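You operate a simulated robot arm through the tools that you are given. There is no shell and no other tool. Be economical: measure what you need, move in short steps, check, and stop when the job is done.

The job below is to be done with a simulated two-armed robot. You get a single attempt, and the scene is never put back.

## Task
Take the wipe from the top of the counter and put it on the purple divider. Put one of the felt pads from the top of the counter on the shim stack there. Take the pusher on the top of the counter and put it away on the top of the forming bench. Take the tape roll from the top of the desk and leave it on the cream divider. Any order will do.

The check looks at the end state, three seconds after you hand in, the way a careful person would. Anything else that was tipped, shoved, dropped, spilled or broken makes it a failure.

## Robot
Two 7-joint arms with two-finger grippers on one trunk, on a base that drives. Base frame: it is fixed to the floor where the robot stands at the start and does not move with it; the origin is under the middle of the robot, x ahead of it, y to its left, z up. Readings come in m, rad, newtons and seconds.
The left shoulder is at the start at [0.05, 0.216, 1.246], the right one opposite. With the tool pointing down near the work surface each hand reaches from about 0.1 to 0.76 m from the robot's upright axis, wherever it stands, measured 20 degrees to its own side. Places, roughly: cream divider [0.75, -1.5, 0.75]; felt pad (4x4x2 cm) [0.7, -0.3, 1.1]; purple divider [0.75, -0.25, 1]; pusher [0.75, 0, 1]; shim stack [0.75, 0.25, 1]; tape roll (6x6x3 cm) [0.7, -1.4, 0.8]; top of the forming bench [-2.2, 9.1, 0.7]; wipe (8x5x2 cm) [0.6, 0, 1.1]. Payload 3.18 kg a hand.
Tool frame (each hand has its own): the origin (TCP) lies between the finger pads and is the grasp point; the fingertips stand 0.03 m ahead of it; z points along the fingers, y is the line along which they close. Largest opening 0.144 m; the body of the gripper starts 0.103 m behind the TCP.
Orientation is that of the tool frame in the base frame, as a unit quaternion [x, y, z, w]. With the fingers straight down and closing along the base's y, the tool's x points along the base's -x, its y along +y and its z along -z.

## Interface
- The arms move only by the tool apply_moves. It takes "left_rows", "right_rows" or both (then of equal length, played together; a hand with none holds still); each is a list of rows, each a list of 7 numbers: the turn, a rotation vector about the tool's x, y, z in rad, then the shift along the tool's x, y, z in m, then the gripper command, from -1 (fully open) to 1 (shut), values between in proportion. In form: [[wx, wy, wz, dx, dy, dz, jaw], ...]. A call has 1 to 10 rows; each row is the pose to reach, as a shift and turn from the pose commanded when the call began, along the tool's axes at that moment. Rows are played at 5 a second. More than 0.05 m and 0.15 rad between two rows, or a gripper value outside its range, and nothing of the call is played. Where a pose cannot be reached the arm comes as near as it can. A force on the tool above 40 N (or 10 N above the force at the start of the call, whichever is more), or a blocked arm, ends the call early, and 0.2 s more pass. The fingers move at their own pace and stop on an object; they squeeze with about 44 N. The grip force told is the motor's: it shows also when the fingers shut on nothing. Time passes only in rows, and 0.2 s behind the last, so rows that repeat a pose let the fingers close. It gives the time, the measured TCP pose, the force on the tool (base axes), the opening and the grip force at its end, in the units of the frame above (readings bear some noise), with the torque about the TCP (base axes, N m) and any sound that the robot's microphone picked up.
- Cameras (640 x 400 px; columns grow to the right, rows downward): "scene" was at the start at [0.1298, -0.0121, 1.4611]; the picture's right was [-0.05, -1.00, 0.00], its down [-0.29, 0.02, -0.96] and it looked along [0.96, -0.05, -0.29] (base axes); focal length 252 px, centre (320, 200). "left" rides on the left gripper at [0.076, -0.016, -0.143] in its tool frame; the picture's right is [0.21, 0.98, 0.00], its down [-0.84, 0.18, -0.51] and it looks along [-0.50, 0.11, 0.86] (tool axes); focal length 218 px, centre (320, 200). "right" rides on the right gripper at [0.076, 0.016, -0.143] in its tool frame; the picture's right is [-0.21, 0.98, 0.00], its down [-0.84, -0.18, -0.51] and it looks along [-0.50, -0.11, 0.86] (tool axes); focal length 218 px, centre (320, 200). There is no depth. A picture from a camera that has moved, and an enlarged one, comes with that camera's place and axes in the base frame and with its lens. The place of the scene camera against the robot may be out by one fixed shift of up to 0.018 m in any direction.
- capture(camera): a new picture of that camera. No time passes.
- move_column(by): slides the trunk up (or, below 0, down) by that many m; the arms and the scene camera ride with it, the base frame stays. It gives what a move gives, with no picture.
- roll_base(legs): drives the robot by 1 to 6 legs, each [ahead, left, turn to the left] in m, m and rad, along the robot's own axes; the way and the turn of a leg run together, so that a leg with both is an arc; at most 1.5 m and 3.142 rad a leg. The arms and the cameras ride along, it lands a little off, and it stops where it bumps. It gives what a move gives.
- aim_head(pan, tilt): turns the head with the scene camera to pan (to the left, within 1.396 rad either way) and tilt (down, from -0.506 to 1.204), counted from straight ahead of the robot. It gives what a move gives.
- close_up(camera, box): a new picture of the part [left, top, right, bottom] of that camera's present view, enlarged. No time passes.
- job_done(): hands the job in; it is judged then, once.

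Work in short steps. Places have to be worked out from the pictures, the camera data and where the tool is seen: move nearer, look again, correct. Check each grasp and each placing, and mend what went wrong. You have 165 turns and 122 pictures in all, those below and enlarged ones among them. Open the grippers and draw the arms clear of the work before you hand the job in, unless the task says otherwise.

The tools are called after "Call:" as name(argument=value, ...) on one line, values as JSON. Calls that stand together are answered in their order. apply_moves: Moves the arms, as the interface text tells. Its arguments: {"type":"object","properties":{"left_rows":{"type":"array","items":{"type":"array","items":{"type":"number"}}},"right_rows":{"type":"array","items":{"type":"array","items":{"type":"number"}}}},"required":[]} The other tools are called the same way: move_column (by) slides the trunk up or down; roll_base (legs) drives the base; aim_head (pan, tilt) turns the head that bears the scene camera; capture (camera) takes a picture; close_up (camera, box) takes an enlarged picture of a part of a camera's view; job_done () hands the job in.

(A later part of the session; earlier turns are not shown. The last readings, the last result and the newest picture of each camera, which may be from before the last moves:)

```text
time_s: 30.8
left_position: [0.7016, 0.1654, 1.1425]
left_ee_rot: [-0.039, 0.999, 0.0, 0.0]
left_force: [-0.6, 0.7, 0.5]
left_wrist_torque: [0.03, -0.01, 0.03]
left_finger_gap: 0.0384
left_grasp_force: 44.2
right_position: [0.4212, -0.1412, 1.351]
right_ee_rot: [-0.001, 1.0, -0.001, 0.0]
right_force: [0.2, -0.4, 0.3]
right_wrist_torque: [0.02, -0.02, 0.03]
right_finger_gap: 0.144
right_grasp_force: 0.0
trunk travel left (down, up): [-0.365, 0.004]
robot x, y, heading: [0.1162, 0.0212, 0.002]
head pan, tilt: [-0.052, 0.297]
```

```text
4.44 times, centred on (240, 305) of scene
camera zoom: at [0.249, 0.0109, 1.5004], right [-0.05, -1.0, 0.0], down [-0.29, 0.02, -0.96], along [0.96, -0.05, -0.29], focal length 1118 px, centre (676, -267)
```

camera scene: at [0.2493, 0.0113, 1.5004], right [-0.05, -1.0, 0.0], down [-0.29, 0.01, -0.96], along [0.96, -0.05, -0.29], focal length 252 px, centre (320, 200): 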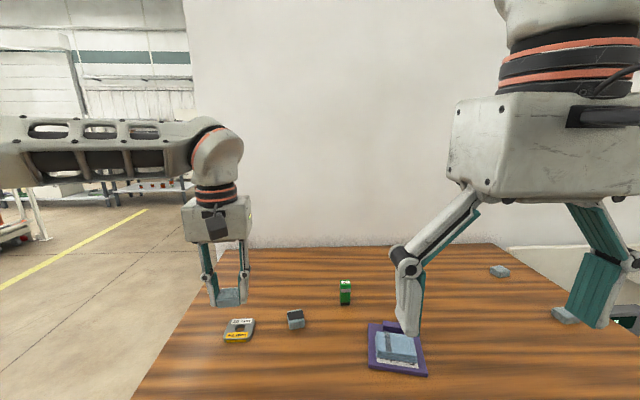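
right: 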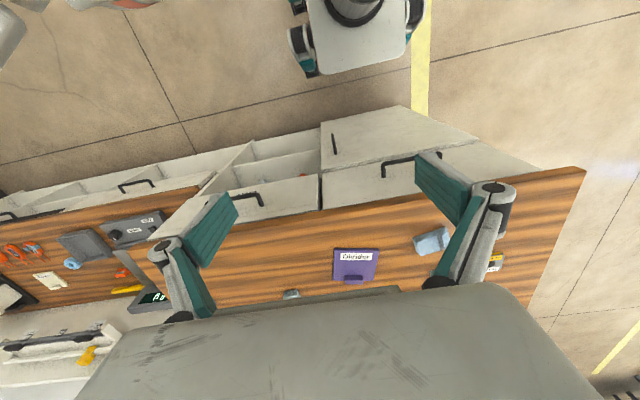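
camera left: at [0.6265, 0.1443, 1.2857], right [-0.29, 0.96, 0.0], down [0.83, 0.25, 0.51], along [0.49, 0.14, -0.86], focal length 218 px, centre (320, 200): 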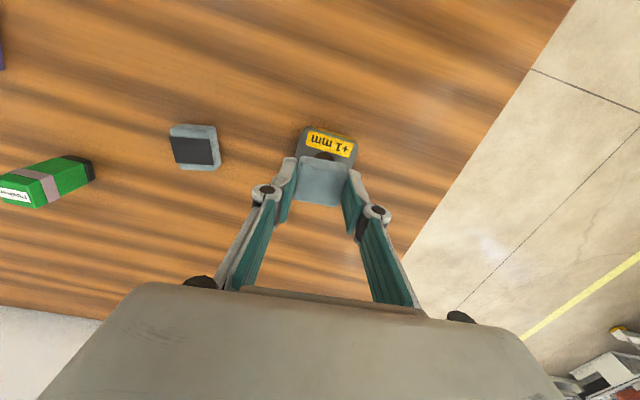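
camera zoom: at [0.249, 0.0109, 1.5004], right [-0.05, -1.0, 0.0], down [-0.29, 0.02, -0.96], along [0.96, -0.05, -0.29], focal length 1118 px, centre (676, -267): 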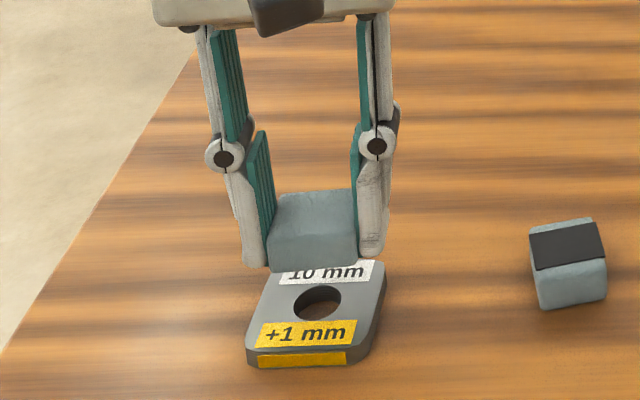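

Pad aligned with the shim, which is centred around (0.696, 0.166). Shift back 5 mm and lower to near contact.

Call:
apply_moves(left_rows=[[0, 0, 0, 0.005, 0.001, 0.01, 0.8], [0, 0, 0, 0.005, 0.001, 0.02, 0.8], [0, 0, 0, 0.005, 0.001, 0.025, 0.8], [0, 0, 0, 0.005, 0.001, 0.025, 0.8]])

Call:
close_up(camera="scene", box=[170, 260, 310, 350])

```text
time_s: 31.8
left_position: [0.6947, 0.1662, 1.1173]
left_ee_rot: [-0.04, 0.999, 0.0, -0.001]
left_force: [0.7, -0.1, -0.4]
left_wrist_torque: [0.01, 0.02, -0.01]
left_finger_gap: 0.0379
left_grasp_force: 44.2
right_position: [0.4205, -0.1416, 1.3515]
right_ee_rot: [-0.001, 1.0, 0.0, 0.001]
right_force: [0.4, 0.7, -1.1]
right_wrist_torque: [0.0, -0.03, -0.03]
right_finger_gap: 0.144
right_grasp_force: 0.1
trunk travel left (down, up): [-0.365, 0.004]
robot x, y, heading: [0.1189, 0.023, -0.003]
head pan, tilt: [-0.052, 0.297]
```

```text
4.44 times, centred on (240, 305) of scene
camera zoom: at [0.2493, 0.0112, 1.5004], right [-0.05, -1.0, 0.0], down [-0.29, 0.01, -0.96], along [0.96, -0.05, -0.29], focal length 1118 px, centre (676, -267)
```

zoom: 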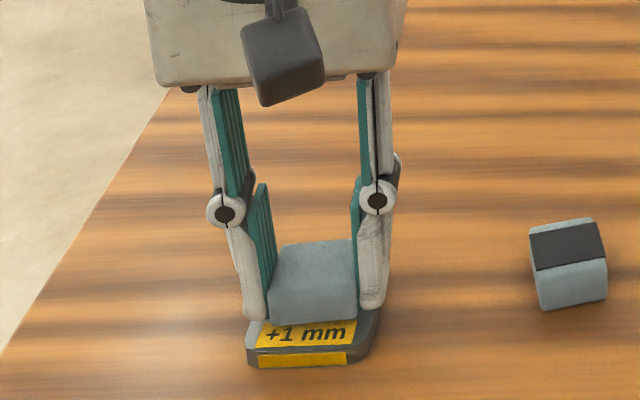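

Nearly down; lower a few mm more.

Call:
apply_moves(left_rows=[[0, 0, 0, 0, 0, 0.002, 0.8], [0, 0, 0, 0, 0, 0.004, 0.8], [0, 0, 0, 0, 0, 0.004, 0.8]])

```text
time_s: 32.6
left_position: [0.6945, 0.166, 1.1124]
left_ee_rot: [-0.04, 0.999, 0.0, 0.0]
left_force: [-0.5, -0.1, -0.5]
left_wrist_torque: [-0.03, -0.03, 0.0]
left_finger_gap: 0.0381
left_grasp_force: 43.7
right_position: [0.4198, -0.1412, 1.3502]
right_ee_rot: [-0.001, 1.0, 0.0, 0.0]
right_force: [0.2, -0.5, 0.0]
right_wrist_torque: [-0.01, 0.01, 0.0]
right_finger_gap: 0.1441
right_grasp_force: 0.0
trunk travel left (down, up): [-0.365, 0.004]
robot x, y, heading: [0.1196, 0.0212, 0.006]
head pan, tilt: [-0.052, 0.297]
```

Call:
apply_moves(left_rows=[[0, 0, 0, 0, 0, 0.0015, 0.8], [0, 0, 0, 0, 0, 0.003, 0.8], [0, 0, 0, 0, 0, 0.003, 0.8]])

Call:
close_up(camera="scene", box=[170, 260, 310, 350])

```text
time_s: 33.4
left_position: [0.6969, 0.1672, 1.1129]
left_ee_rot: [-0.04, 0.999, -0.001, 0.001]
left_force: [1.3, 0.9, 11.1]
left_wrist_torque: [0.05, 0.12, 0.02]
left_finger_gap: 0.0381
left_grasp_force: 43.6
right_position: [0.4189, -0.1419, 1.3506]
right_ee_rot: [0.0, 1.0, 0.0, -0.001]
right_force: [0.2, -0.7, -0.6]
right_wrist_torque: [-0.02, 0.01, 0.01]
right_finger_gap: 0.144
right_grasp_force: 0.0
trunk travel left (down, up): [-0.365, 0.004]
robot x, y, heading: [0.1211, 0.0277, 0.003]
head pan, tilt: [-0.052, 0.297]
```

```text
4.44 times, centred on (240, 305) of scene
camera zoom: at [0.2486, 0.0111, 1.5006], right [-0.05, -1.0, 0.0], down [-0.29, 0.02, -0.96], along [0.96, -0.05, -0.29], focal length 1118 px, centre (676, -267)
```

zoom: 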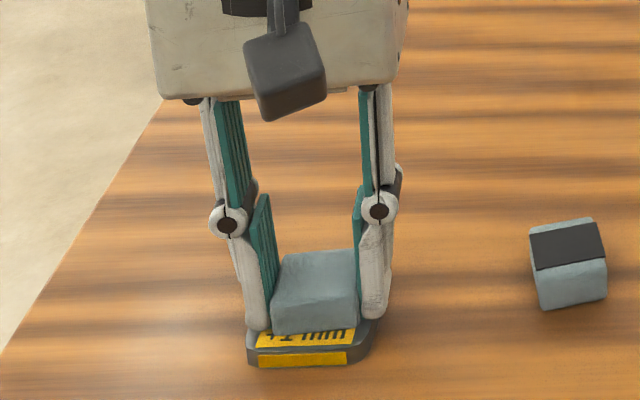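

Contact at 11 N. Ease up slightly, open modestly, and rise.

Call:
apply_moves(left_rows=[[0, 0, 0, 0, 0, -0.002, 0.8], [0, 0, 0, 0, 0, -0.002, 0.1], [0, 0, 0, 0, 0, -0.002, 0.1], [0, 0, 0, 0, 0, -0.02, 0.1], [0, 0, 0, 0, 0, -0.06, 0.1], [0, 0, 0, 0.02, 0, -0.1, 0.1], [0, 0, 0, 0.02, 0, -0.1, 0.1]])

Call:
capture(camera="left")

Call:
close_up(camera="scene", box=[170, 260, 430, 390])

```text
time_s: 35.0
left_position: [0.6768, 0.1643, 1.2097]
left_ee_rot: [-0.04, 0.999, -0.001, -0.002]
left_force: [0.8, 0.1, -0.8]
left_wrist_torque: [-0.02, 0.02, 0.02]
left_finger_gap: 0.0644
left_grasp_force: 0.1
right_position: [0.4215, -0.141, 1.3512]
right_ee_rot: [0.0, 1.0, 0.0, -0.001]
right_force: [-0.3, -0.9, -1.0]
right_wrist_torque: [0.02, 0.04, 0.04]
right_finger_gap: 0.1441
right_grasp_force: 0.0
trunk travel left (down, up): [-0.365, 0.004]
robot x, y, heading: [0.1216, 0.026, 0.004]
head pan, tilt: [-0.052, 0.297]
```

```text
84 pictures are left
camera left: at [0.6024, 0.1431, 1.3533], right [-0.29, 0.96, 0.0], down [0.83, 0.25, 0.51], along [0.48, 0.14, -0.86], focal length 218 px, centre (320, 200)
```

left: 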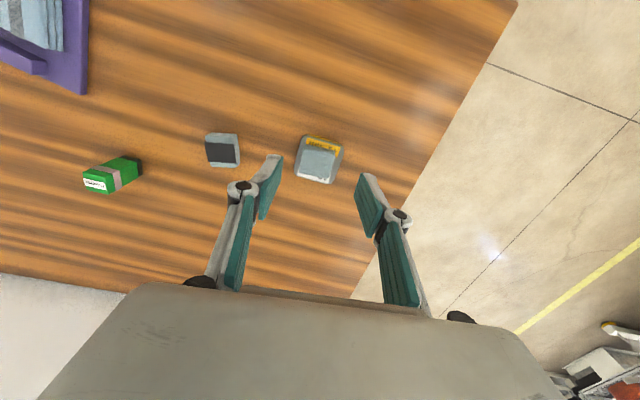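

```text
2.46 times, centred on (300, 325) of scene
camera zoom: at [0.2505, 0.0112, 1.5002], right [-0.05, -1.0, 0.0], down [-0.29, 0.01, -0.96], along [0.95, -0.05, -0.29], focal length 619 px, centre (369, -108)
```

zoom: 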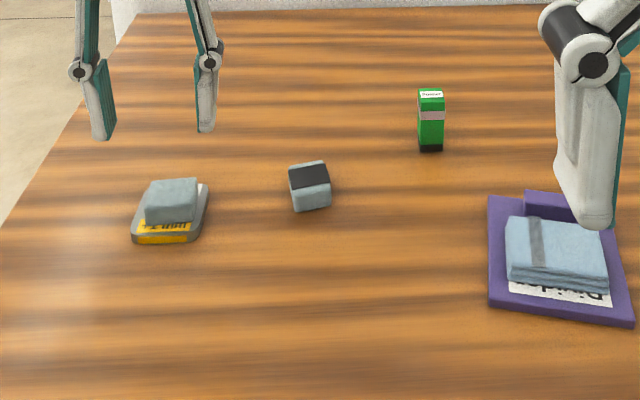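

The pad is on the shim stack. Now the tape roll: retract the left arm, turn the head right and look at the desk.

Call:
apply_moves(left_rows=[[0, 0, 0.02, 0.03, 0, -0.03, -1], [0, 0, 0.04, 0.065, 0, -0.06, -1], [0, 0, 0.06, 0.1, 0, -0.09, -1], [0, 0, 0.08, 0.14, 0, -0.11, -1], [0, 0, 0.08, 0.18, 0, -0.13, -1], [0, 0, 0.08, 0.22, 0, -0.15, -1], [0, 0, 0.08, 0.25, 0, -0.16, -1], [0, 0, 0.08, 0.25, 0, -0.16, -1]])

Call:
aim_head(pan=-0.9, tilt=0.5)

Call:
capture(camera="scene")

```text
time_s: 36.8
left_position: [0.4278, 0.1447, 1.3705]
left_ee_rot: [-0.001, 1.0, 0.0, -0.001]
left_force: [1.0, 0.3, -0.2]
left_wrist_torque: [-0.01, -0.01, 0.01]
left_finger_gap: 0.144
left_grasp_force: 0.0
right_position: [0.4212, -0.1409, 1.3508]
right_ee_rot: [-0.001, 1.0, 0.0, 0.0]
right_force: [0.4, 0.5, -0.3]
right_wrist_torque: [0.01, -0.01, -0.01]
right_finger_gap: 0.1443
right_grasp_force: 0.0
trunk travel left (down, up): [-0.365, 0.004]
robot x, y, heading: [0.1227, 0.0231, 0.006]
head pan, tilt: [-0.052, 0.297]
```

```text
time_s: 38.0
left_position: [0.4282, 0.1449, 1.3699]
left_ee_rot: [0.0, 1.0, 0.0, 0.0]
left_force: [0.8, 0.2, 0.3]
left_wrist_torque: [0.0, -0.01, 0.02]
left_finger_gap: 0.1441
left_grasp_force: 0.1
right_position: [0.4186, -0.1419, 1.3511]
right_ee_rot: [-0.001, 1.0, 0.0, 0.0]
right_force: [0.8, -0.2, -0.6]
right_wrist_torque: [-0.01, -0.02, -0.03]
right_finger_gap: 0.1439
right_grasp_force: 0.1
trunk travel left (down, up): [-0.365, 0.004]
robot x, y, heading: [0.1225, 0.0233, 0.002]
head pan, tilt: [-0.901, 0.499]
```

```text
82 pictures are left
camera scene: at [0.2127, -0.0551, 1.4816], right [-0.78, -0.62, 0.0], down [-0.3, 0.37, -0.88], along [0.55, -0.69, -0.48], focal length 252 px, centre (320, 200)
```

scene: 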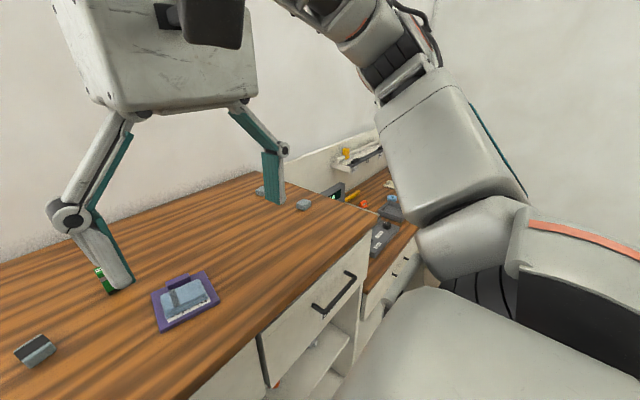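

The desk is lower and starts to the right of the counter. I'll back off a little, roll 1.0 m right, and look again.

Call:
roll_base(legs=[[-0.12, 0, 0], [0, -1.0, 0]])

Call:
aim_head(pan=-0.5, tilt=0.6)

Call:
capture(camera="scene")

Call:
capture(camera="right")

```text
time_s: 47.9
left_position: [0.3117, -0.8522, 1.3706]
left_ee_rot: [-0.003, 1.0, 0.0, -0.001]
left_force: [0.3, 0.7, 0.2]
left_wrist_torque: [-0.05, 0.01, 0.01]
left_finger_gap: 0.144
left_grasp_force: 0.0
right_position: [0.3077, -1.1409, 1.3502]
right_ee_rot: [-0.005, 1.0, 0.0, 0.0]
right_force: [-0.5, -0.1, 0.0]
right_wrist_torque: [0.01, -0.01, 0.0]
right_finger_gap: 0.144
right_grasp_force: 0.1
trunk travel left (down, up): [-0.365, 0.004]
robot x, y, heading: [0.0049, -0.9824, 0.01]
head pan, tilt: [-0.901, 0.499]
```

```text
time_s: 48.8
left_position: [0.3112, -0.855, 1.3699]
left_ee_rot: [-0.003, 1.0, 0.0, -0.001]
left_force: [0.7, -0.5, -0.4]
left_wrist_torque: [0.01, 0.0, -0.01]
left_finger_gap: 0.1438
left_grasp_force: 0.1
right_position: [0.3067, -1.1401, 1.3503]
right_ee_rot: [-0.005, 1.0, 0.0, 0.0]
right_force: [0.4, -0.4, 0.4]
right_wrist_torque: [0.05, -0.01, 0.02]
right_finger_gap: 0.144
right_grasp_force: 0.0
trunk travel left (down, up): [-0.365, 0.004]
robot x, y, heading: [0.0053, -0.9778, 0.009]
head pan, tilt: [-0.499, 0.6]
```

```text
81 pictures are left
camera scene: at [0.1194, -1.0263, 1.4725], right [-0.47, -0.88, 0.0], down [-0.5, 0.27, -0.83], along [0.73, -0.39, -0.56], focal length 252 px, centre (320, 200)
```

scene: 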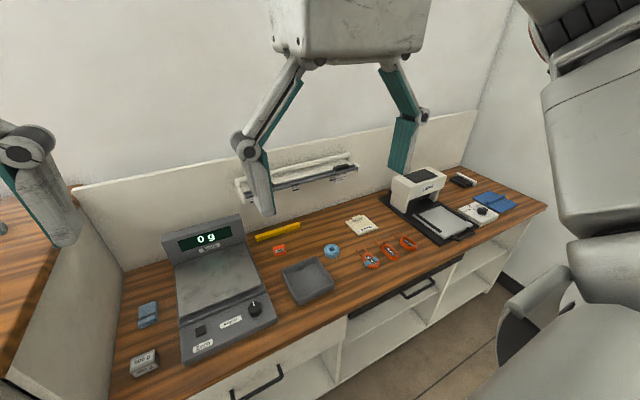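

```text
80 pictures are left
camera right: at [0.2297, -1.1231, 1.4932], right [0.2, 0.98, 0.0], down [0.84, -0.17, 0.51], along [0.5, -0.1, -0.86], focal length 218 px, centre (320, 200)
```

right: 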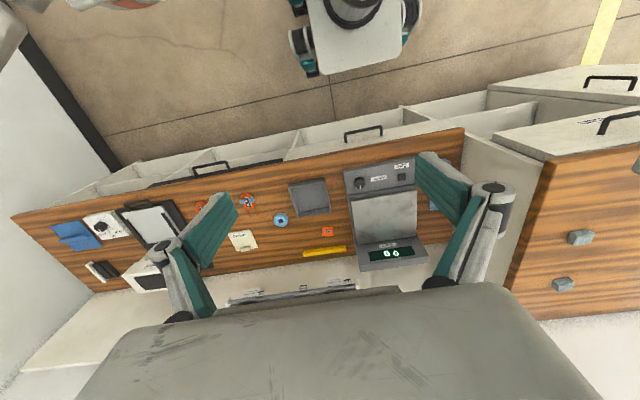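

A blue ring (tape roll) and a cream card are visible on the desk; zoom in to confirm.

Call:
close_up(camera="scene", box=[270, 200, 430, 300])

Call:
close_up(camera="right", box=[180, 180, 360, 280])

```text
4.00 times, centred on (350, 250) of scene
camera zoom: at [0.1194, -1.0263, 1.4725], right [-0.47, -0.88, 0.0], down [-0.5, 0.27, -0.83], along [0.73, -0.39, -0.56], focal length 1006 px, centre (200, 0)
```

zoom: 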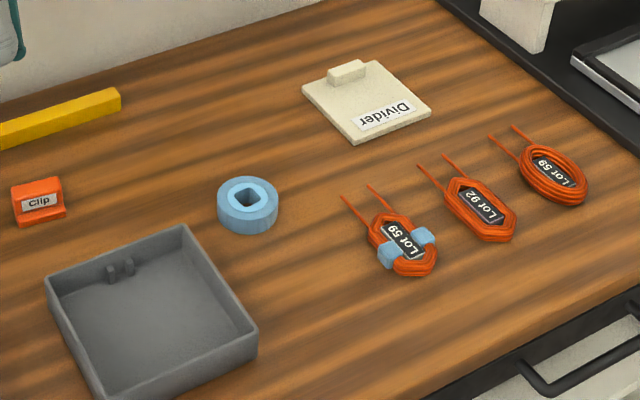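

```text
3.56 times, centred on (270, 230) of right
camera zoom: at [0.2297, -1.1231, 1.4932], right [0.2, 0.98, 0.0], down [0.84, -0.17, 0.51], along [0.5, -0.1, -0.86], focal length 776 px, centre (498, 93)
```

zoom: 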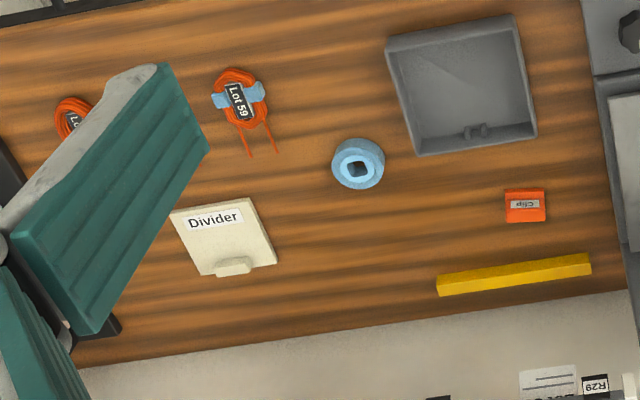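

The tape roll is at roughly (0.73, −1.40) and the cream divider at about (0.79, −1.58). I'll roll right 0.3 m, forward 0.1 m, then lower the trunk 0.28 m.

Call:
roll_base(legs=[[0, -0.3, 0], [0.1, 0, 0]])

Call:
move_column(by=-0.28)

Call:
capture(camera="right")

Call:
capture(camera="scene")

```text
time_s: 52.7
left_position: [0.4159, -1.1508, 1.3705]
left_ee_rot: [-0.002, 1.0, 0.0, 0.0]
left_force: [-0.2, -0.1, 0.4]
left_wrist_torque: [0.0, 0.03, 0.01]
left_finger_gap: 0.144
left_grasp_force: 0.1
right_position: [0.4089, -1.4372, 1.3521]
right_ee_rot: [-0.005, 1.0, 0.0, 0.001]
right_force: [0.0, -0.3, -0.2]
right_wrist_torque: [0.04, 0.01, 0.0]
right_finger_gap: 0.1439
right_grasp_force: 0.1
trunk travel left (down, up): [-0.365, 0.004]
robot x, y, heading: [0.1063, -1.2784, 0.011]
head pan, tilt: [-0.499, 0.6]
```

```text
time_s: 54.9
left_position: [0.4284, -1.1516, 1.1231]
left_ee_rot: [-0.005, 1.0, -0.002, -0.019]
left_force: [5.5, 2.8, -1.4]
left_wrist_torque: [-0.53, 0.75, -0.14]
left_finger_gap: 0.1439
left_grasp_force: 0.1
right_position: [0.4238, -1.4377, 1.1037]
right_ee_rot: [-0.004, 1.0, 0.002, -0.02]
right_force: [9.9, -5.4, -5.9]
right_wrist_torque: [0.74, 1.17, 0.15]
right_finger_gap: 0.1439
right_grasp_force: 0.1
trunk travel left (down, up): [-0.127, 0.242]
robot x, y, heading: [0.1097, -1.2765, 0.013]
head pan, tilt: [-0.499, 0.6]
stopped: the force on the tool passed its limit at 86 N (the readings are from after the stop); the commanded pose is now the measured one
```

```text
77 pictures are left
camera right: at [0.3522, -1.4213, 1.2489], right [0.2, 0.98, 0.0], down [0.86, -0.18, 0.47], along [0.46, -0.1, -0.88], focal length 218 px, centre (320, 200)
```

right: 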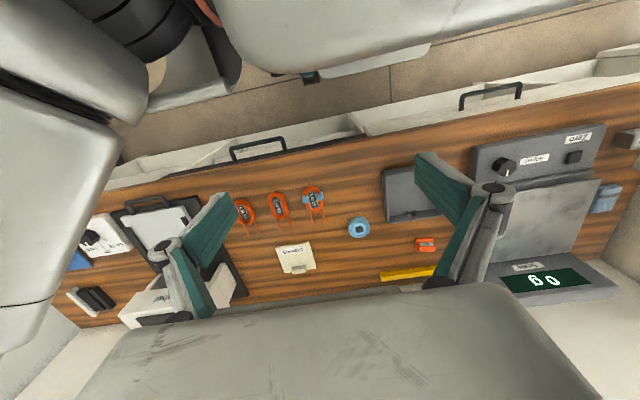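

```text
76 pictures are left
camera scene: at [0.3536, -1.3236, 1.221], right [-0.48, -0.88, 0.0], down [-0.49, 0.27, -0.83], along [0.73, -0.4, -0.56], focal length 252 px, centre (320, 200)
```

scene: 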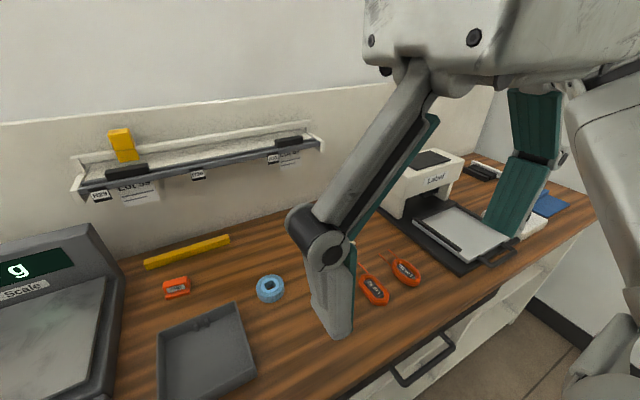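

The lowering leaned the torso forward (head moved +0.13 m) and stopped with a force spike, so something may be tight. I'll back off 0.1 m and look down at the robot's front.

Call:
roll_base(legs=[[-0.1, 0, 0]])

Call:
aim_head(pan=0.0, tilt=1.1)

Call:
capture(camera="scene")

Call:
capture(camera="right")

```text
time_s: 56.0
left_position: [0.3259, -1.1521, 1.1265]
left_ee_rot: [-0.004, 1.0, -0.002, -0.015]
left_force: [14.3, 10.3, 1.4]
left_wrist_torque: [-1.87, 2.46, -0.46]
left_finger_gap: 0.1437
left_grasp_force: 0.1
right_position: [0.3202, -1.4384, 1.1077]
right_ee_rot: [-0.003, 1.0, 0.003, -0.016]
right_force: [17.8, -12.6, -4.7]
right_wrist_torque: [1.85, 2.45, 0.52]
right_finger_gap: 0.1441
right_grasp_force: 0.1
trunk travel left (down, up): [-0.127, 0.242]
robot x, y, heading: [0.01, -1.2765, 0.008]
head pan, tilt: [-0.499, 0.6]
```

```text
time_s: 57.0
left_position: [0.3254, -1.1512, 1.1265]
left_ee_rot: [-0.004, 1.0, -0.002, -0.015]
left_force: [1.9, 18.9, 2.3]
left_wrist_torque: [-3.18, 0.6, -1.59]
left_finger_gap: 0.1439
left_grasp_force: 0.0
right_position: [0.3236, -1.4369, 1.1048]
right_ee_rot: [-0.001, 1.0, 0.001, -0.014]
right_force: [64.9, -22.7, -66.2]
right_wrist_torque: [1.52, 4.58, -0.11]
right_finger_gap: 0.144
right_grasp_force: 0.1
trunk travel left (down, up): [-0.127, 0.242]
robot x, y, heading: [0.0085, -1.2768, 0.011]
head pan, tilt: [0.0, 1.1]
```

```text
75 pictures are left
camera scene: at [0.2512, -1.3225, 1.2211], right [-0.46, -0.89, 0.0], down [-0.51, 0.27, -0.82], along [0.73, -0.38, -0.57], focal length 252 px, centre (320, 200)
```

scene: 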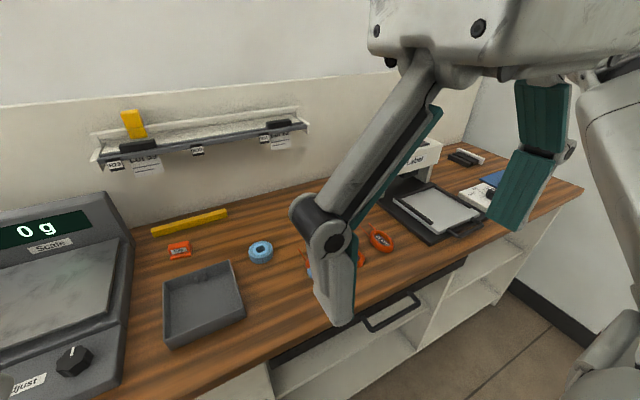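

```text
74 pictures are left
camera right: at [0.2517, -1.421, 1.2491], right [0.21, 0.98, 0.0], down [0.86, -0.18, 0.48], along [0.47, -0.1, -0.88], focal length 218 px, centre (320, 200)
```

right: 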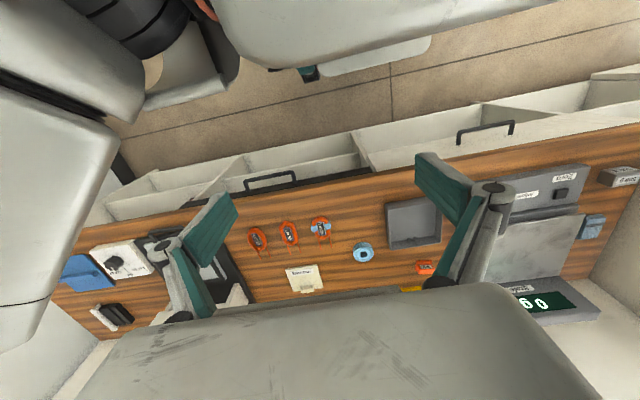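

The head is blocked — the grippers are jammed against the leaned-forward head/chest. I'll push both hands forward 0.2 m at this height, clear of everything on the desk.

Call:
apply_moves(left_rows=[[0, 0, 0, -0.03, 0, 0, -1], [0, 0, 0, -0.07, 0, 0, -1], [0, 0, 0, -0.11, 0, 0, -1], [0, 0, 0, -0.15, 0, 0, -1], [0, 0, 0, -0.2, 0, 0, -1], [0, 0, 0, -0.2, 0, 0, -1]], right_rows=[[0, 0, 0, -0.03, 0, 0, -1], [0, 0, 0, -0.07, 0, 0, -1], [0, 0, 0, -0.11, 0, 0, -1], [0, 0, 0, -0.15, 0, 0, -1], [0, 0, 0, -0.2, 0, 0, -1], [0, 0, 0, -0.2, 0, 0, -1]])

Call:
capture(camera="scene")

Call:
capture(camera="right")

```text
time_s: 57.5
left_position: [0.3766, -1.1464, 1.1176]
left_ee_rot: [0.006, 1.0, 0.004, -0.017]
left_force: [23.7, 83.7, -63.8]
left_wrist_torque: [-11.38, -0.22, -5.59]
left_finger_gap: 0.144
left_grasp_force: 0.1
right_position: [0.3664, -1.4365, 1.1069]
right_ee_rot: [-0.007, 1.0, 0.003, -0.019]
right_force: [0.8, 0.0, 0.4]
right_wrist_torque: [-0.02, 0.01, -0.01]
right_finger_gap: 0.1439
right_grasp_force: 0.1
trunk travel left (down, up): [-0.127, 0.242]
robot x, y, heading: [0.008, -1.2799, 0.006]
head pan, tilt: [0.0, 1.1]
stopped in row 2 (left hand): the force on the tool passed its limit at 97 N (the readings are from after the stop); the commanded pose is now the measured one
```

```text
73 pictures are left
camera scene: at [0.2522, -1.291, 1.2018], right [-0.13, -0.99, 0.0], down [-0.74, 0.09, -0.67], along [0.67, -0.08, -0.74], focal length 252 px, centre (320, 200)
```

scene: 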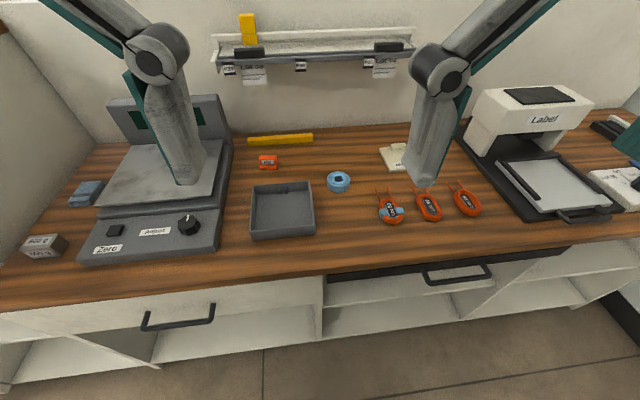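

```text
72 pictures are left
camera right: at [0.2952, -1.4214, 1.2526], right [0.19, 0.98, 0.0], down [0.86, -0.17, 0.47], along [0.46, -0.09, -0.88], focal length 218 px, centre (320, 200)
```

right: 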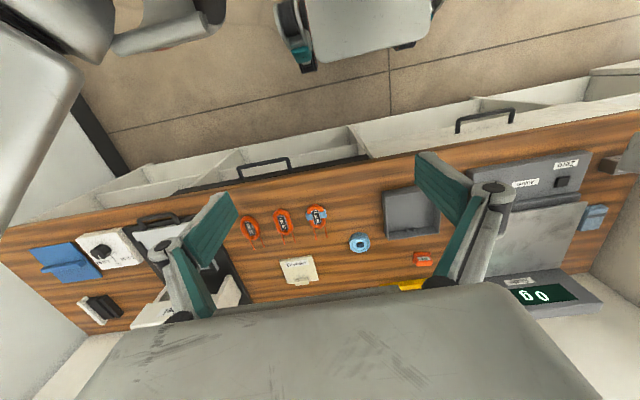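

The right hand is free; the left is still pressed by the turning head. Move the left hand outward and forward.

Call:
apply_moves(left_rows=[[0, 0, 0, 0, 0.03, 0, -1], [0, 0, 0, -0.02, 0.06, 0, -1], [0, 0, 0, -0.05, 0.09, 0, -1], [0, 0, 0, -0.09, 0.1, 0, -1], [0, 0, 0, -0.13, 0.1, 0, -1], [0, 0, 0, -0.13, 0.1, 0, -1]])

Call:
capture(camera="scene")

```text
time_s: 58.9
left_position: [0.5019, -1.0485, 1.1191]
left_ee_rot: [0.003, 1.0, 0.003, -0.015]
left_force: [0.0, -0.1, -0.4]
left_wrist_torque: [0.01, -0.03, 0.05]
left_finger_gap: 0.144
left_grasp_force: 0.0
right_position: [0.3657, -1.4365, 1.1082]
right_ee_rot: [-0.006, 1.0, 0.004, -0.018]
right_force: [-0.5, -0.3, -0.2]
right_wrist_torque: [0.03, -0.02, -0.01]
right_finger_gap: 0.1443
right_grasp_force: 0.1
trunk travel left (down, up): [-0.127, 0.242]
robot x, y, heading: [0.0074, -1.2751, 0.01]
head pan, tilt: [0.0, 1.1]
```

```text
71 pictures are left
camera scene: at [0.2356, -1.2807, 1.1837], right [0.01, -1.0, 0.0], down [-0.89, -0.01, -0.45], along [0.45, 0.0, -0.89], focal length 252 px, centre (320, 200)
```

scene: 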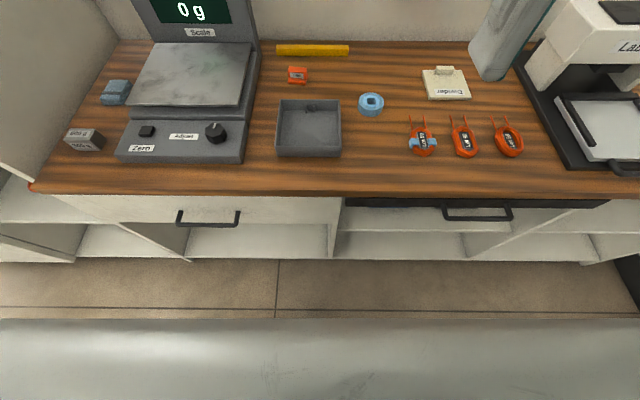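

Freed. The tape roll is near (0.70, −1.388); I'll bring the right hand above it at z≈0.98 while levelling it.

Call:
apply_moves(right_rows=[[0.008, -0.036, 0.012, -0.04, 0.006, 0.01, -1], [0.008, -0.036, 0.012, -0.08, 0.012, 0.03, -1], [0.008, -0.036, 0.012, -0.12, 0.018, 0.05, -1], [0.008, -0.036, 0.012, -0.16, 0.024, 0.07, -1], [0.008, -0.036, 0.012, -0.2, 0.03, 0.09, -1], [0.008, -0.036, 0.012, -0.245, 0.036, 0.11, -1], [0.008, -0.036, 0.012, -0.29, 0.042, 0.125, -1], [0.008, -0.036, 0.012, -0.33, 0.046, 0.13, -1], [0.008, -0.036, 0.012, -0.33, 0.046, 0.13, -1]])

Call:
capture(camera="right")

Call:
capture(camera="scene")

```text
time_s: 60.9
left_position: [0.503, -1.0493, 1.1187]
left_ee_rot: [0.002, 1.0, 0.002, -0.015]
left_force: [0.4, -0.3, 0.7]
left_wrist_torque: [0.02, 0.0, -0.02]
left_finger_gap: 0.1441
left_grasp_force: 0.0
right_position: [0.6895, -1.3854, 0.9672]
right_ee_rot: [0.0, 1.0, -0.001, 0.0]
right_force: [0.1, 0.1, -0.4]
right_wrist_torque: [0.01, -0.01, -0.01]
right_finger_gap: 0.1438
right_grasp_force: 0.2
trunk travel left (down, up): [-0.127, 0.242]
robot x, y, heading: [0.0036, -1.2771, 0.006]
head pan, tilt: [0.0, 1.1]
```

```text
70 pictures are left
camera right: at [0.6129, -1.3691, 1.11], right [0.21, 0.98, 0.0], down [0.84, -0.18, 0.51], along [0.5, -0.11, -0.86], focal length 218 px, centre (320, 200)
```

right: 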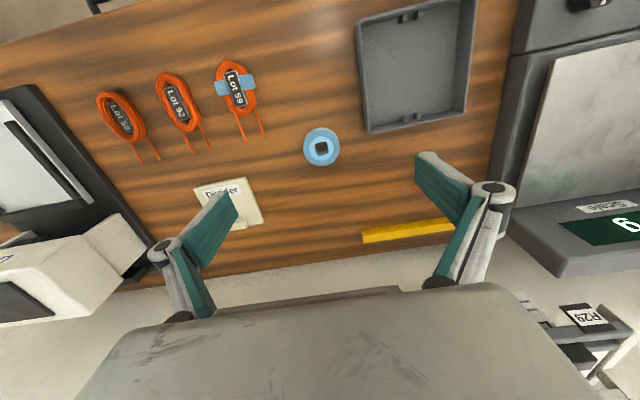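

```text
69 pictures are left
camera scene: at [0.2356, -1.2811, 1.1837], right [0.01, -1.0, 0.0], down [-0.89, -0.01, -0.45], along [0.45, 0.0, -0.89], focal length 252 px, centre (320, 200)
```

scene: 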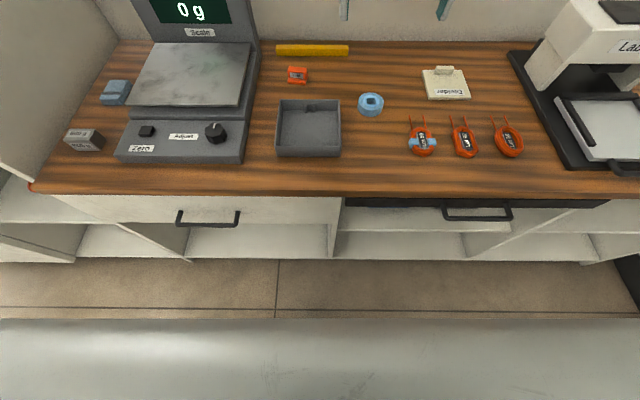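

The tape roll is at (0.720, −1.391), top z≈0.75, so the desk is at about 0.72. I'll narrow the fingers to 9 cm (tray is close) and descend to z≈0.83 above it, then check.

Call:
apply_moves(right_rows=[[0, 0, 0, -0.015, -0.003, 0.02, -0.25], [0, 0, 0, -0.03, -0.006, 0.05, -0.25], [0, 0, 0, -0.03, -0.006, 0.09, -0.25], [0, 0, 0, -0.03, -0.006, 0.13, -0.25], [0, 0, 0, -0.03, -0.006, 0.14, -0.25], [0, 0, 0, -0.03, -0.006, 0.14, -0.25]])

Call:
capture(camera="right")

```text
time_s: 62.3
left_position: [0.5042, -1.0494, 1.119]
left_ee_rot: [0.002, 1.0, 0.003, -0.016]
left_force: [-0.5, 0.3, -1.0]
left_wrist_torque: [-0.04, -0.04, 0.03]
left_finger_gap: 0.1438
left_grasp_force: 0.1
right_position: [0.7212, -1.3918, 0.8282]
right_ee_rot: [-0.002, 1.0, -0.001, 0.0]
right_force: [0.3, -0.4, -0.3]
right_wrist_torque: [0.01, 0.03, 0.03]
right_finger_gap: 0.0894
right_grasp_force: 0.1
trunk travel left (down, up): [-0.127, 0.242]
robot x, y, heading: [0.0098, -1.2768, 0.012]
head pan, tilt: [0.0, 1.1]
```

```text
68 pictures are left
camera right: at [0.6442, -1.3747, 0.9688], right [0.21, 0.98, 0.0], down [0.84, -0.18, 0.51], along [0.5, -0.11, -0.86], focal length 218 px, centre (320, 200)
```

right: 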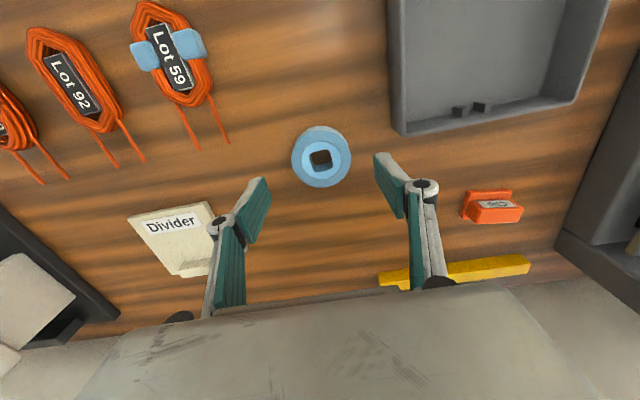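

Centred on the tape roll. Descend to z≈0.762 and close.

Call:
apply_moves(right_rows=[[0, 0, 0, 0.001, 0.001, 0.03, -0.25], [0, 0, 0, 0.001, 0.001, 0.055, -0.25], [0, 0, 0, 0.001, 0.001, 0.066, -0.25], [0, 0, 0, 0.001, 0.001, 0.066, 0.2], [0, 0, 0, 0.001, 0.001, 0.066, 0.5], [0, 0, 0, 0.001, 0.001, 0.066, 0.5], [0, 0, 0, 0.001, 0.001, 0.066, 0.5]])

Call:
capture(camera="right")

```text
time_s: 63.8
left_position: [0.5015, -1.0494, 1.1178]
left_ee_rot: [0.002, 1.0, 0.003, -0.015]
left_force: [0.5, -0.6, 0.1]
left_wrist_torque: [0.01, 0.02, 0.0]
left_finger_gap: 0.1439
left_grasp_force: 0.0
right_position: [0.7202, -1.3909, 0.7697]
right_ee_rot: [0.001, 1.0, 0.001, 0.004]
right_force: [-8.8, -2.6, 28.3]
right_wrist_torque: [-0.92, 0.34, -0.51]
right_finger_gap: 0.0584
right_grasp_force: 44.2
trunk travel left (down, up): [-0.127, 0.242]
robot x, y, heading: [0.0085, -1.2764, 0.007]
head pan, tilt: [0.0, 1.1]
stopped in row 7 (right hand): the force on the tool passed its limit at 41 N (the readings are from after the stop); the commanded pose is now the measured one
```

```text
67 pictures are left
camera right: at [0.6422, -1.3735, 0.911], right [0.21, 0.98, 0.01], down [0.84, -0.18, 0.51], along [0.5, -0.1, -0.86], focal length 218 px, centre (320, 200)
```

right: 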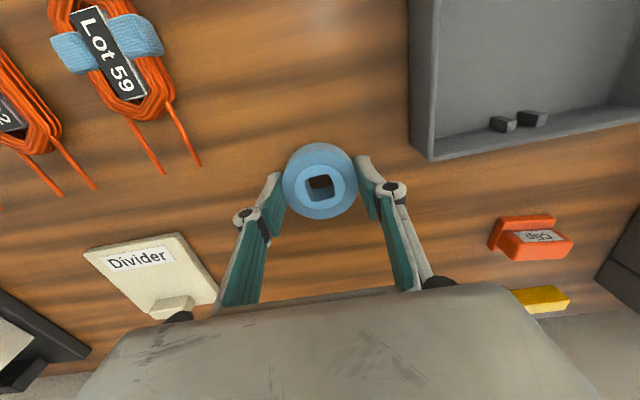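

Fingertips touched the desk (top at about 0.737) and the tape roll is gripped at 5.8 cm. Lift 8 cm and look at the cream divider.

Call:
apply_moves(right_rows=[[0, 0, 0, 0, 0, -0.01, 0.5], [0, 0, 0, 0, 0, -0.04, 0.5], [0, 0, 0, 0, 0, -0.08, 0.5], [0, 0, 0, 0, 0, -0.1, 0.5], [0, 0, 0, 0, 0, -0.1, 0.5]])

Call:
capture(camera="right")

```text
time_s: 65.0
left_position: [0.5057, -1.0498, 1.1186]
left_ee_rot: [0.002, 1.0, 0.004, -0.016]
left_force: [0.7, -0.4, -0.2]
left_wrist_torque: [-0.02, 0.02, 0.01]
left_finger_gap: 0.144
left_grasp_force: 0.0
right_position: [0.721, -1.3909, 0.8653]
right_ee_rot: [0.001, 1.0, 0.001, 0.002]
right_force: [-0.3, 0.4, -0.7]
right_wrist_torque: [-0.03, 0.03, -0.04]
right_finger_gap: 0.058
right_grasp_force: 43.8
trunk travel left (down, up): [-0.127, 0.242]
robot x, y, heading: [0.0093, -1.2799, 0.008]
head pan, tilt: [0.0, 1.1]
```

```text
66 pictures are left
camera right: at [0.6436, -1.374, 1.0066], right [0.21, 0.98, 0.0], down [0.84, -0.18, 0.51], along [0.5, -0.1, -0.86], focal length 218 px, centre (320, 200)
```

right: 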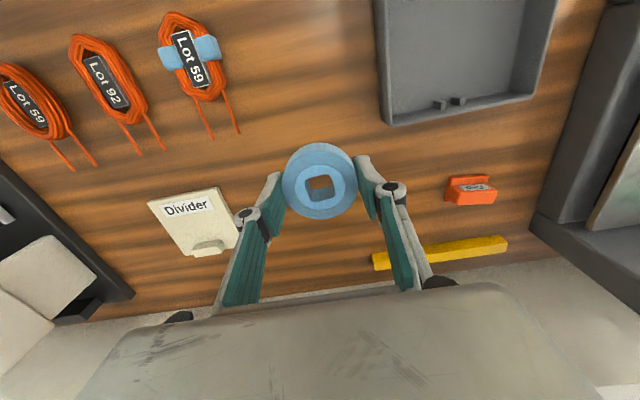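

The cream divider spans about x 0.747–0.853, y −1.64 to −1.534, handle at the far side; I'll target (0.783, −1.587) for the roll and move there at this height.

Call:
apply_moves(right_rows=[[0, 0, 0, -0.012, -0.039, 0, 0.5], [0, 0, 0, -0.024, -0.078, 0, 0.5], [0, 0, 0, -0.036, -0.118, 0, 0.5], [0, 0, 0, -0.049, -0.157, 0, 0.5], [0, 0, 0, -0.061, -0.196, 0.01, 0.5], [0, 0, 0, -0.061, -0.196, 0.025, 0.5], [0, 0, 0, -0.061, -0.196, 0.025, 0.5]])

Call:
capture(camera="right")

Call:
aim_head(pan=-0.45, tilt=0.7)

Call:
capture(camera="scene")

```text
time_s: 66.6
left_position: [0.5036, -1.049, 1.1183]
left_ee_rot: [0.002, 1.0, 0.002, -0.017]
left_force: [0.1, 0.1, 0.5]
left_wrist_torque: [0.02, -0.02, 0.02]
left_finger_gap: 0.1441
left_grasp_force: 0.1
right_position: [0.7525, -1.5004, 0.8656]
right_ee_rot: [-0.001, 1.0, 0.001, 0.003]
right_force: [0.0, 0.1, 0.0]
right_wrist_torque: [0.04, 0.0, 0.02]
right_finger_gap: 0.0583
right_grasp_force: 44.1
right hand out of reach, approached as far as the arm can: row 3, 4, 5, 6, 7
trunk travel left (down, up): [-0.127, 0.242]
robot x, y, heading: [0.0094, -1.2748, 0.007]
head pan, tilt: [0.0, 1.1]
```

```text
65 pictures are left
camera right: at [0.6756, -1.4832, 1.0069], right [0.21, 0.98, 0.0], down [0.84, -0.18, 0.51], along [0.5, -0.1, -0.86], focal length 218 px, centre (320, 200)
```

right: 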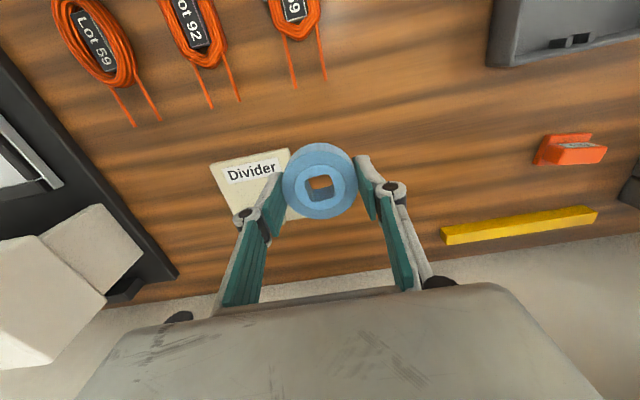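

```text
time_s: 67.5
left_position: [0.5043, -1.0498, 1.1184]
left_ee_rot: [0.002, 1.0, 0.003, -0.017]
left_force: [-0.2, 0.8, -0.6]
left_wrist_torque: [0.01, 0.03, 0.01]
left_finger_gap: 0.1438
left_grasp_force: 0.0
right_position: [0.7525, -1.5003, 0.8656]
right_ee_rot: [0.0, 1.0, 0.001, 0.002]
right_force: [-0.1, -0.2, -0.4]
right_wrist_torque: [-0.02, 0.02, 0.01]
right_finger_gap: 0.0581
right_grasp_force: 44.3
trunk travel left (down, up): [-0.127, 0.242]
robot x, y, heading: [0.0103, -1.2776, 0.008]
head pan, tilt: [-0.45, 0.7]
```

```text
64 pictures are left
camera scene: at [0.25, -1.3177, 1.2133], right [-0.43, -0.9, 0.0], down [-0.58, 0.27, -0.76], along [0.69, -0.33, -0.64], focal length 252 px, centre (320, 200)
```

scene: 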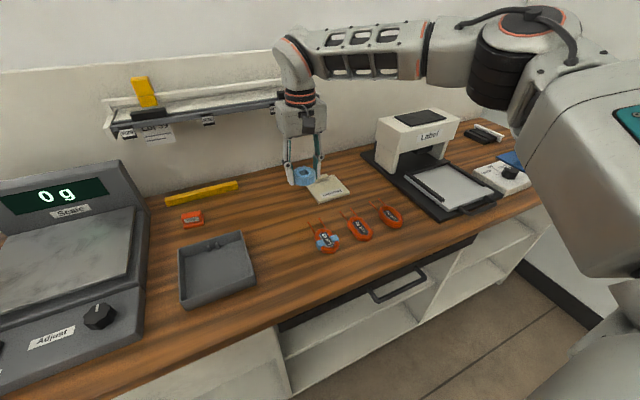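

At the reach limit again; the remaining offset is (0.03, −0.087), so I'll simply drive the base by that.

Call:
roll_base(legs=[[0.03, -0.087, 0]])

Call:
capture(camera="right")

```text
time_s: 69.0
left_position: [0.5335, -1.1377, 1.1181]
left_ee_rot: [0.001, 1.0, 0.003, -0.017]
left_force: [0.3, -0.4, 0.2]
left_wrist_torque: [0.04, 0.04, 0.01]
left_finger_gap: 0.144
left_grasp_force: 0.1
right_position: [0.7846, -1.5866, 0.8646]
right_ee_rot: [0.0, 1.0, 0.0, 0.003]
right_force: [-0.3, -0.1, -0.2]
right_wrist_torque: [0.01, -0.01, -0.01]
right_finger_gap: 0.0584
right_grasp_force: 43.4
trunk travel left (down, up): [-0.127, 0.242]
robot x, y, heading: [0.0418, -1.3619, 0.01]
head pan, tilt: [-0.45, 0.7]
```

```text
63 pictures are left
camera right: at [0.7062, -1.5696, 1.0069], right [0.21, 0.98, 0.0], down [0.84, -0.18, 0.51], along [0.5, -0.1, -0.86], focal length 218 px, centre (320, 200)
```

right: 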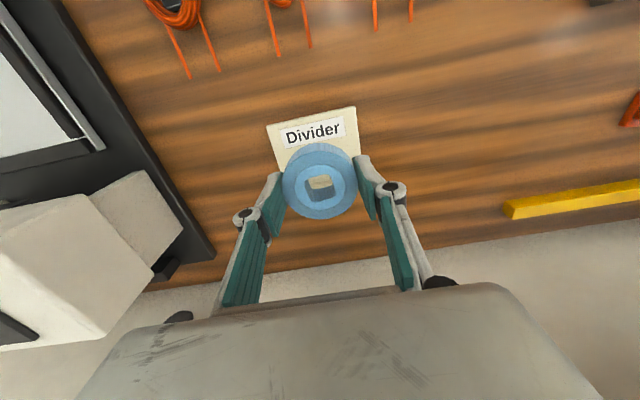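

The roll is over the divider; shift 6 mm forward, 3 mm right and lower to z≈0.793.

Call:
apply_moves(right_rows=[[0, 0, 0, -0.006, -0.003, 0.02, 0.5], [0, 0, 0, -0.006, -0.003, 0.045, 0.5], [0, 0, 0, -0.006, -0.003, 0.065, 0.5], [0, 0, 0, -0.006, -0.003, 0.071, 0.5], [0, 0, 0, -0.006, -0.003, 0.071, 0.5]])

Call:
capture(camera="right")

Call:
close_up(camera="scene", box=[230, 130, 390, 230])

```text
time_s: 70.2
left_position: [0.5335, -1.1362, 1.1192]
left_ee_rot: [0.001, 1.0, 0.003, -0.017]
left_force: [-0.1, 0.9, -0.2]
left_wrist_torque: [0.01, 0.01, 0.01]
left_finger_gap: 0.1441
left_grasp_force: 0.0
right_position: [0.7891, -1.5888, 0.7948]
right_ee_rot: [-0.001, 1.0, 0.002, 0.004]
right_force: [-0.6, -0.6, -0.7]
right_wrist_torque: [0.02, -0.03, -0.02]
right_finger_gap: 0.0582
right_grasp_force: 44.7
trunk travel left (down, up): [-0.127, 0.242]
robot x, y, heading: [0.0387, -1.3642, 0.011]
head pan, tilt: [-0.45, 0.7]
```

```text
62 pictures are left
camera right: at [0.7123, -1.572, 0.936], right [0.21, 0.98, 0.0], down [0.84, -0.18, 0.51], along [0.5, -0.1, -0.86], focal length 218 px, centre (320, 200)
```

right: 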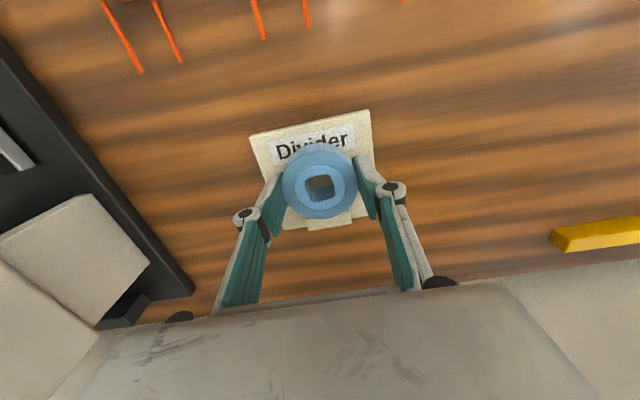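

```text
4.00 times, centred on (310, 180) of scene
camera zoom: at [0.2803, -1.4045, 1.2135], right [-0.43, -0.9, 0.0], down [-0.58, 0.27, -0.76], along [0.69, -0.33, -0.64], focal length 1006 px, centre (360, 280)
```

zoom: 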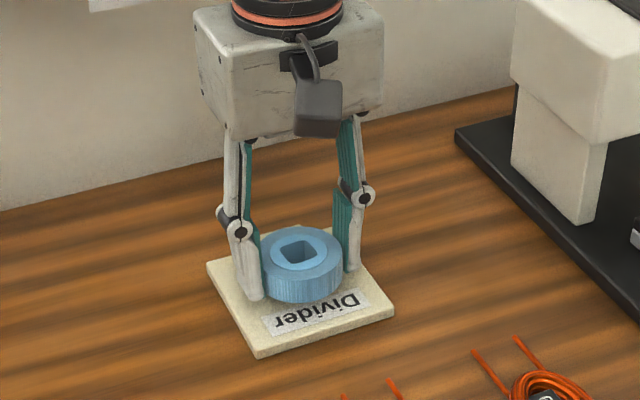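

Good; shift back 3 mm for handle clearance and lower to contact.

Call:
apply_moves(right_rows=[[0, 0, 0, 0.003, 0, 0.003, 0.5], [0, 0, 0, 0.003, 0, 0.007, 0.5], [0, 0, 0, 0.003, 0, 0.01, 0.5], [0, 0, 0, 0.003, 0, 0.01, 0.5]])

```text
time_s: 71.2
left_position: [0.534, -1.1359, 1.1183]
left_ee_rot: [0.001, 1.0, 0.003, -0.016]
left_force: [-0.2, -0.5, 0.0]
left_wrist_torque: [0.01, 0.01, -0.01]
left_finger_gap: 0.144
left_grasp_force: 0.1
right_position: [0.7864, -1.5895, 0.7842]
right_ee_rot: [0.0, 1.0, 0.001, 0.003]
right_force: [0.1, -0.2, -0.6]
right_wrist_torque: [-0.04, -0.04, 0.04]
right_finger_gap: 0.0582
right_grasp_force: 44.0
trunk travel left (down, up): [-0.127, 0.242]
robot x, y, heading: [0.0351, -1.3635, 0.009]
head pan, tilt: [-0.45, 0.7]
```

Call:
apply_moves(right_rows=[[0, 0, 0, 0, 0, 0.002, 0.5], [0, 0, 0, 0, 0, 0.004, 0.5], [0, 0, 0, 0, 0, 0.004, 0.5]])

Call:
close_up(camera="scene", box=[230, 130, 390, 230])

```text
time_s: 72.0
left_position: [0.5335, -1.1351, 1.1181]
left_ee_rot: [0.0, 1.0, 0.004, -0.016]
left_force: [0.0, -0.4, -0.2]
left_wrist_torque: [-0.01, -0.02, 0.02]
left_finger_gap: 0.1438
left_grasp_force: 0.1
right_position: [0.7873, -1.5898, 0.7802]
right_ee_rot: [0.0, 1.0, 0.0, 0.004]
right_force: [-0.6, 0.1, -0.3]
right_wrist_torque: [0.02, -0.02, 0.0]
right_finger_gap: 0.0584
right_grasp_force: 44.2
trunk travel left (down, up): [-0.127, 0.242]
robot x, y, heading: [0.0383, -1.362, 0.012]
head pan, tilt: [-0.45, 0.7]
```

```text
4.00 times, centred on (310, 180) of scene
camera zoom: at [0.2803, -1.4044, 1.2134], right [-0.43, -0.9, 0.0], down [-0.58, 0.27, -0.76], along [0.69, -0.33, -0.64], focal length 1006 px, centre (360, 280)
```

zoom: 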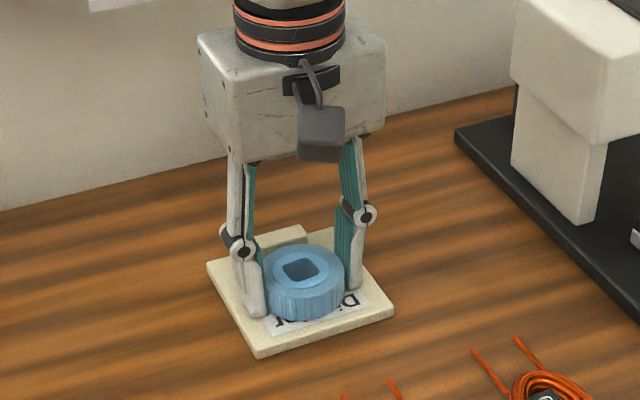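

Handle clearance is visible behind the roll. Continue down in small steps.

Call:
apply_moves(right_rows=[[0, 0, 0, 0, 0, 0.0015, 0.5], [0, 0, 0, 0, 0, 0.003, 0.5], [0, 0, 0, 0, 0, 0.003, 0.5]])

```text
time_s: 72.8
left_position: [0.5324, -1.1366, 1.1195]
left_ee_rot: [0.001, 1.0, 0.003, -0.016]
left_force: [-0.3, -0.3, -0.2]
left_wrist_torque: [0.0, -0.02, 0.0]
left_finger_gap: 0.144
left_grasp_force: 0.2
right_position: [0.7874, -1.5898, 0.7799]
right_ee_rot: [0.0, 1.0, 0.001, 0.004]
right_force: [-2.3, 0.3, 7.3]
right_wrist_torque: [-0.1, -0.07, -0.04]
right_finger_gap: 0.0585
right_grasp_force: 43.9
trunk travel left (down, up): [-0.127, 0.242]
robot x, y, heading: [0.0395, -1.3626, 0.007]
head pan, tilt: [-0.45, 0.7]
```

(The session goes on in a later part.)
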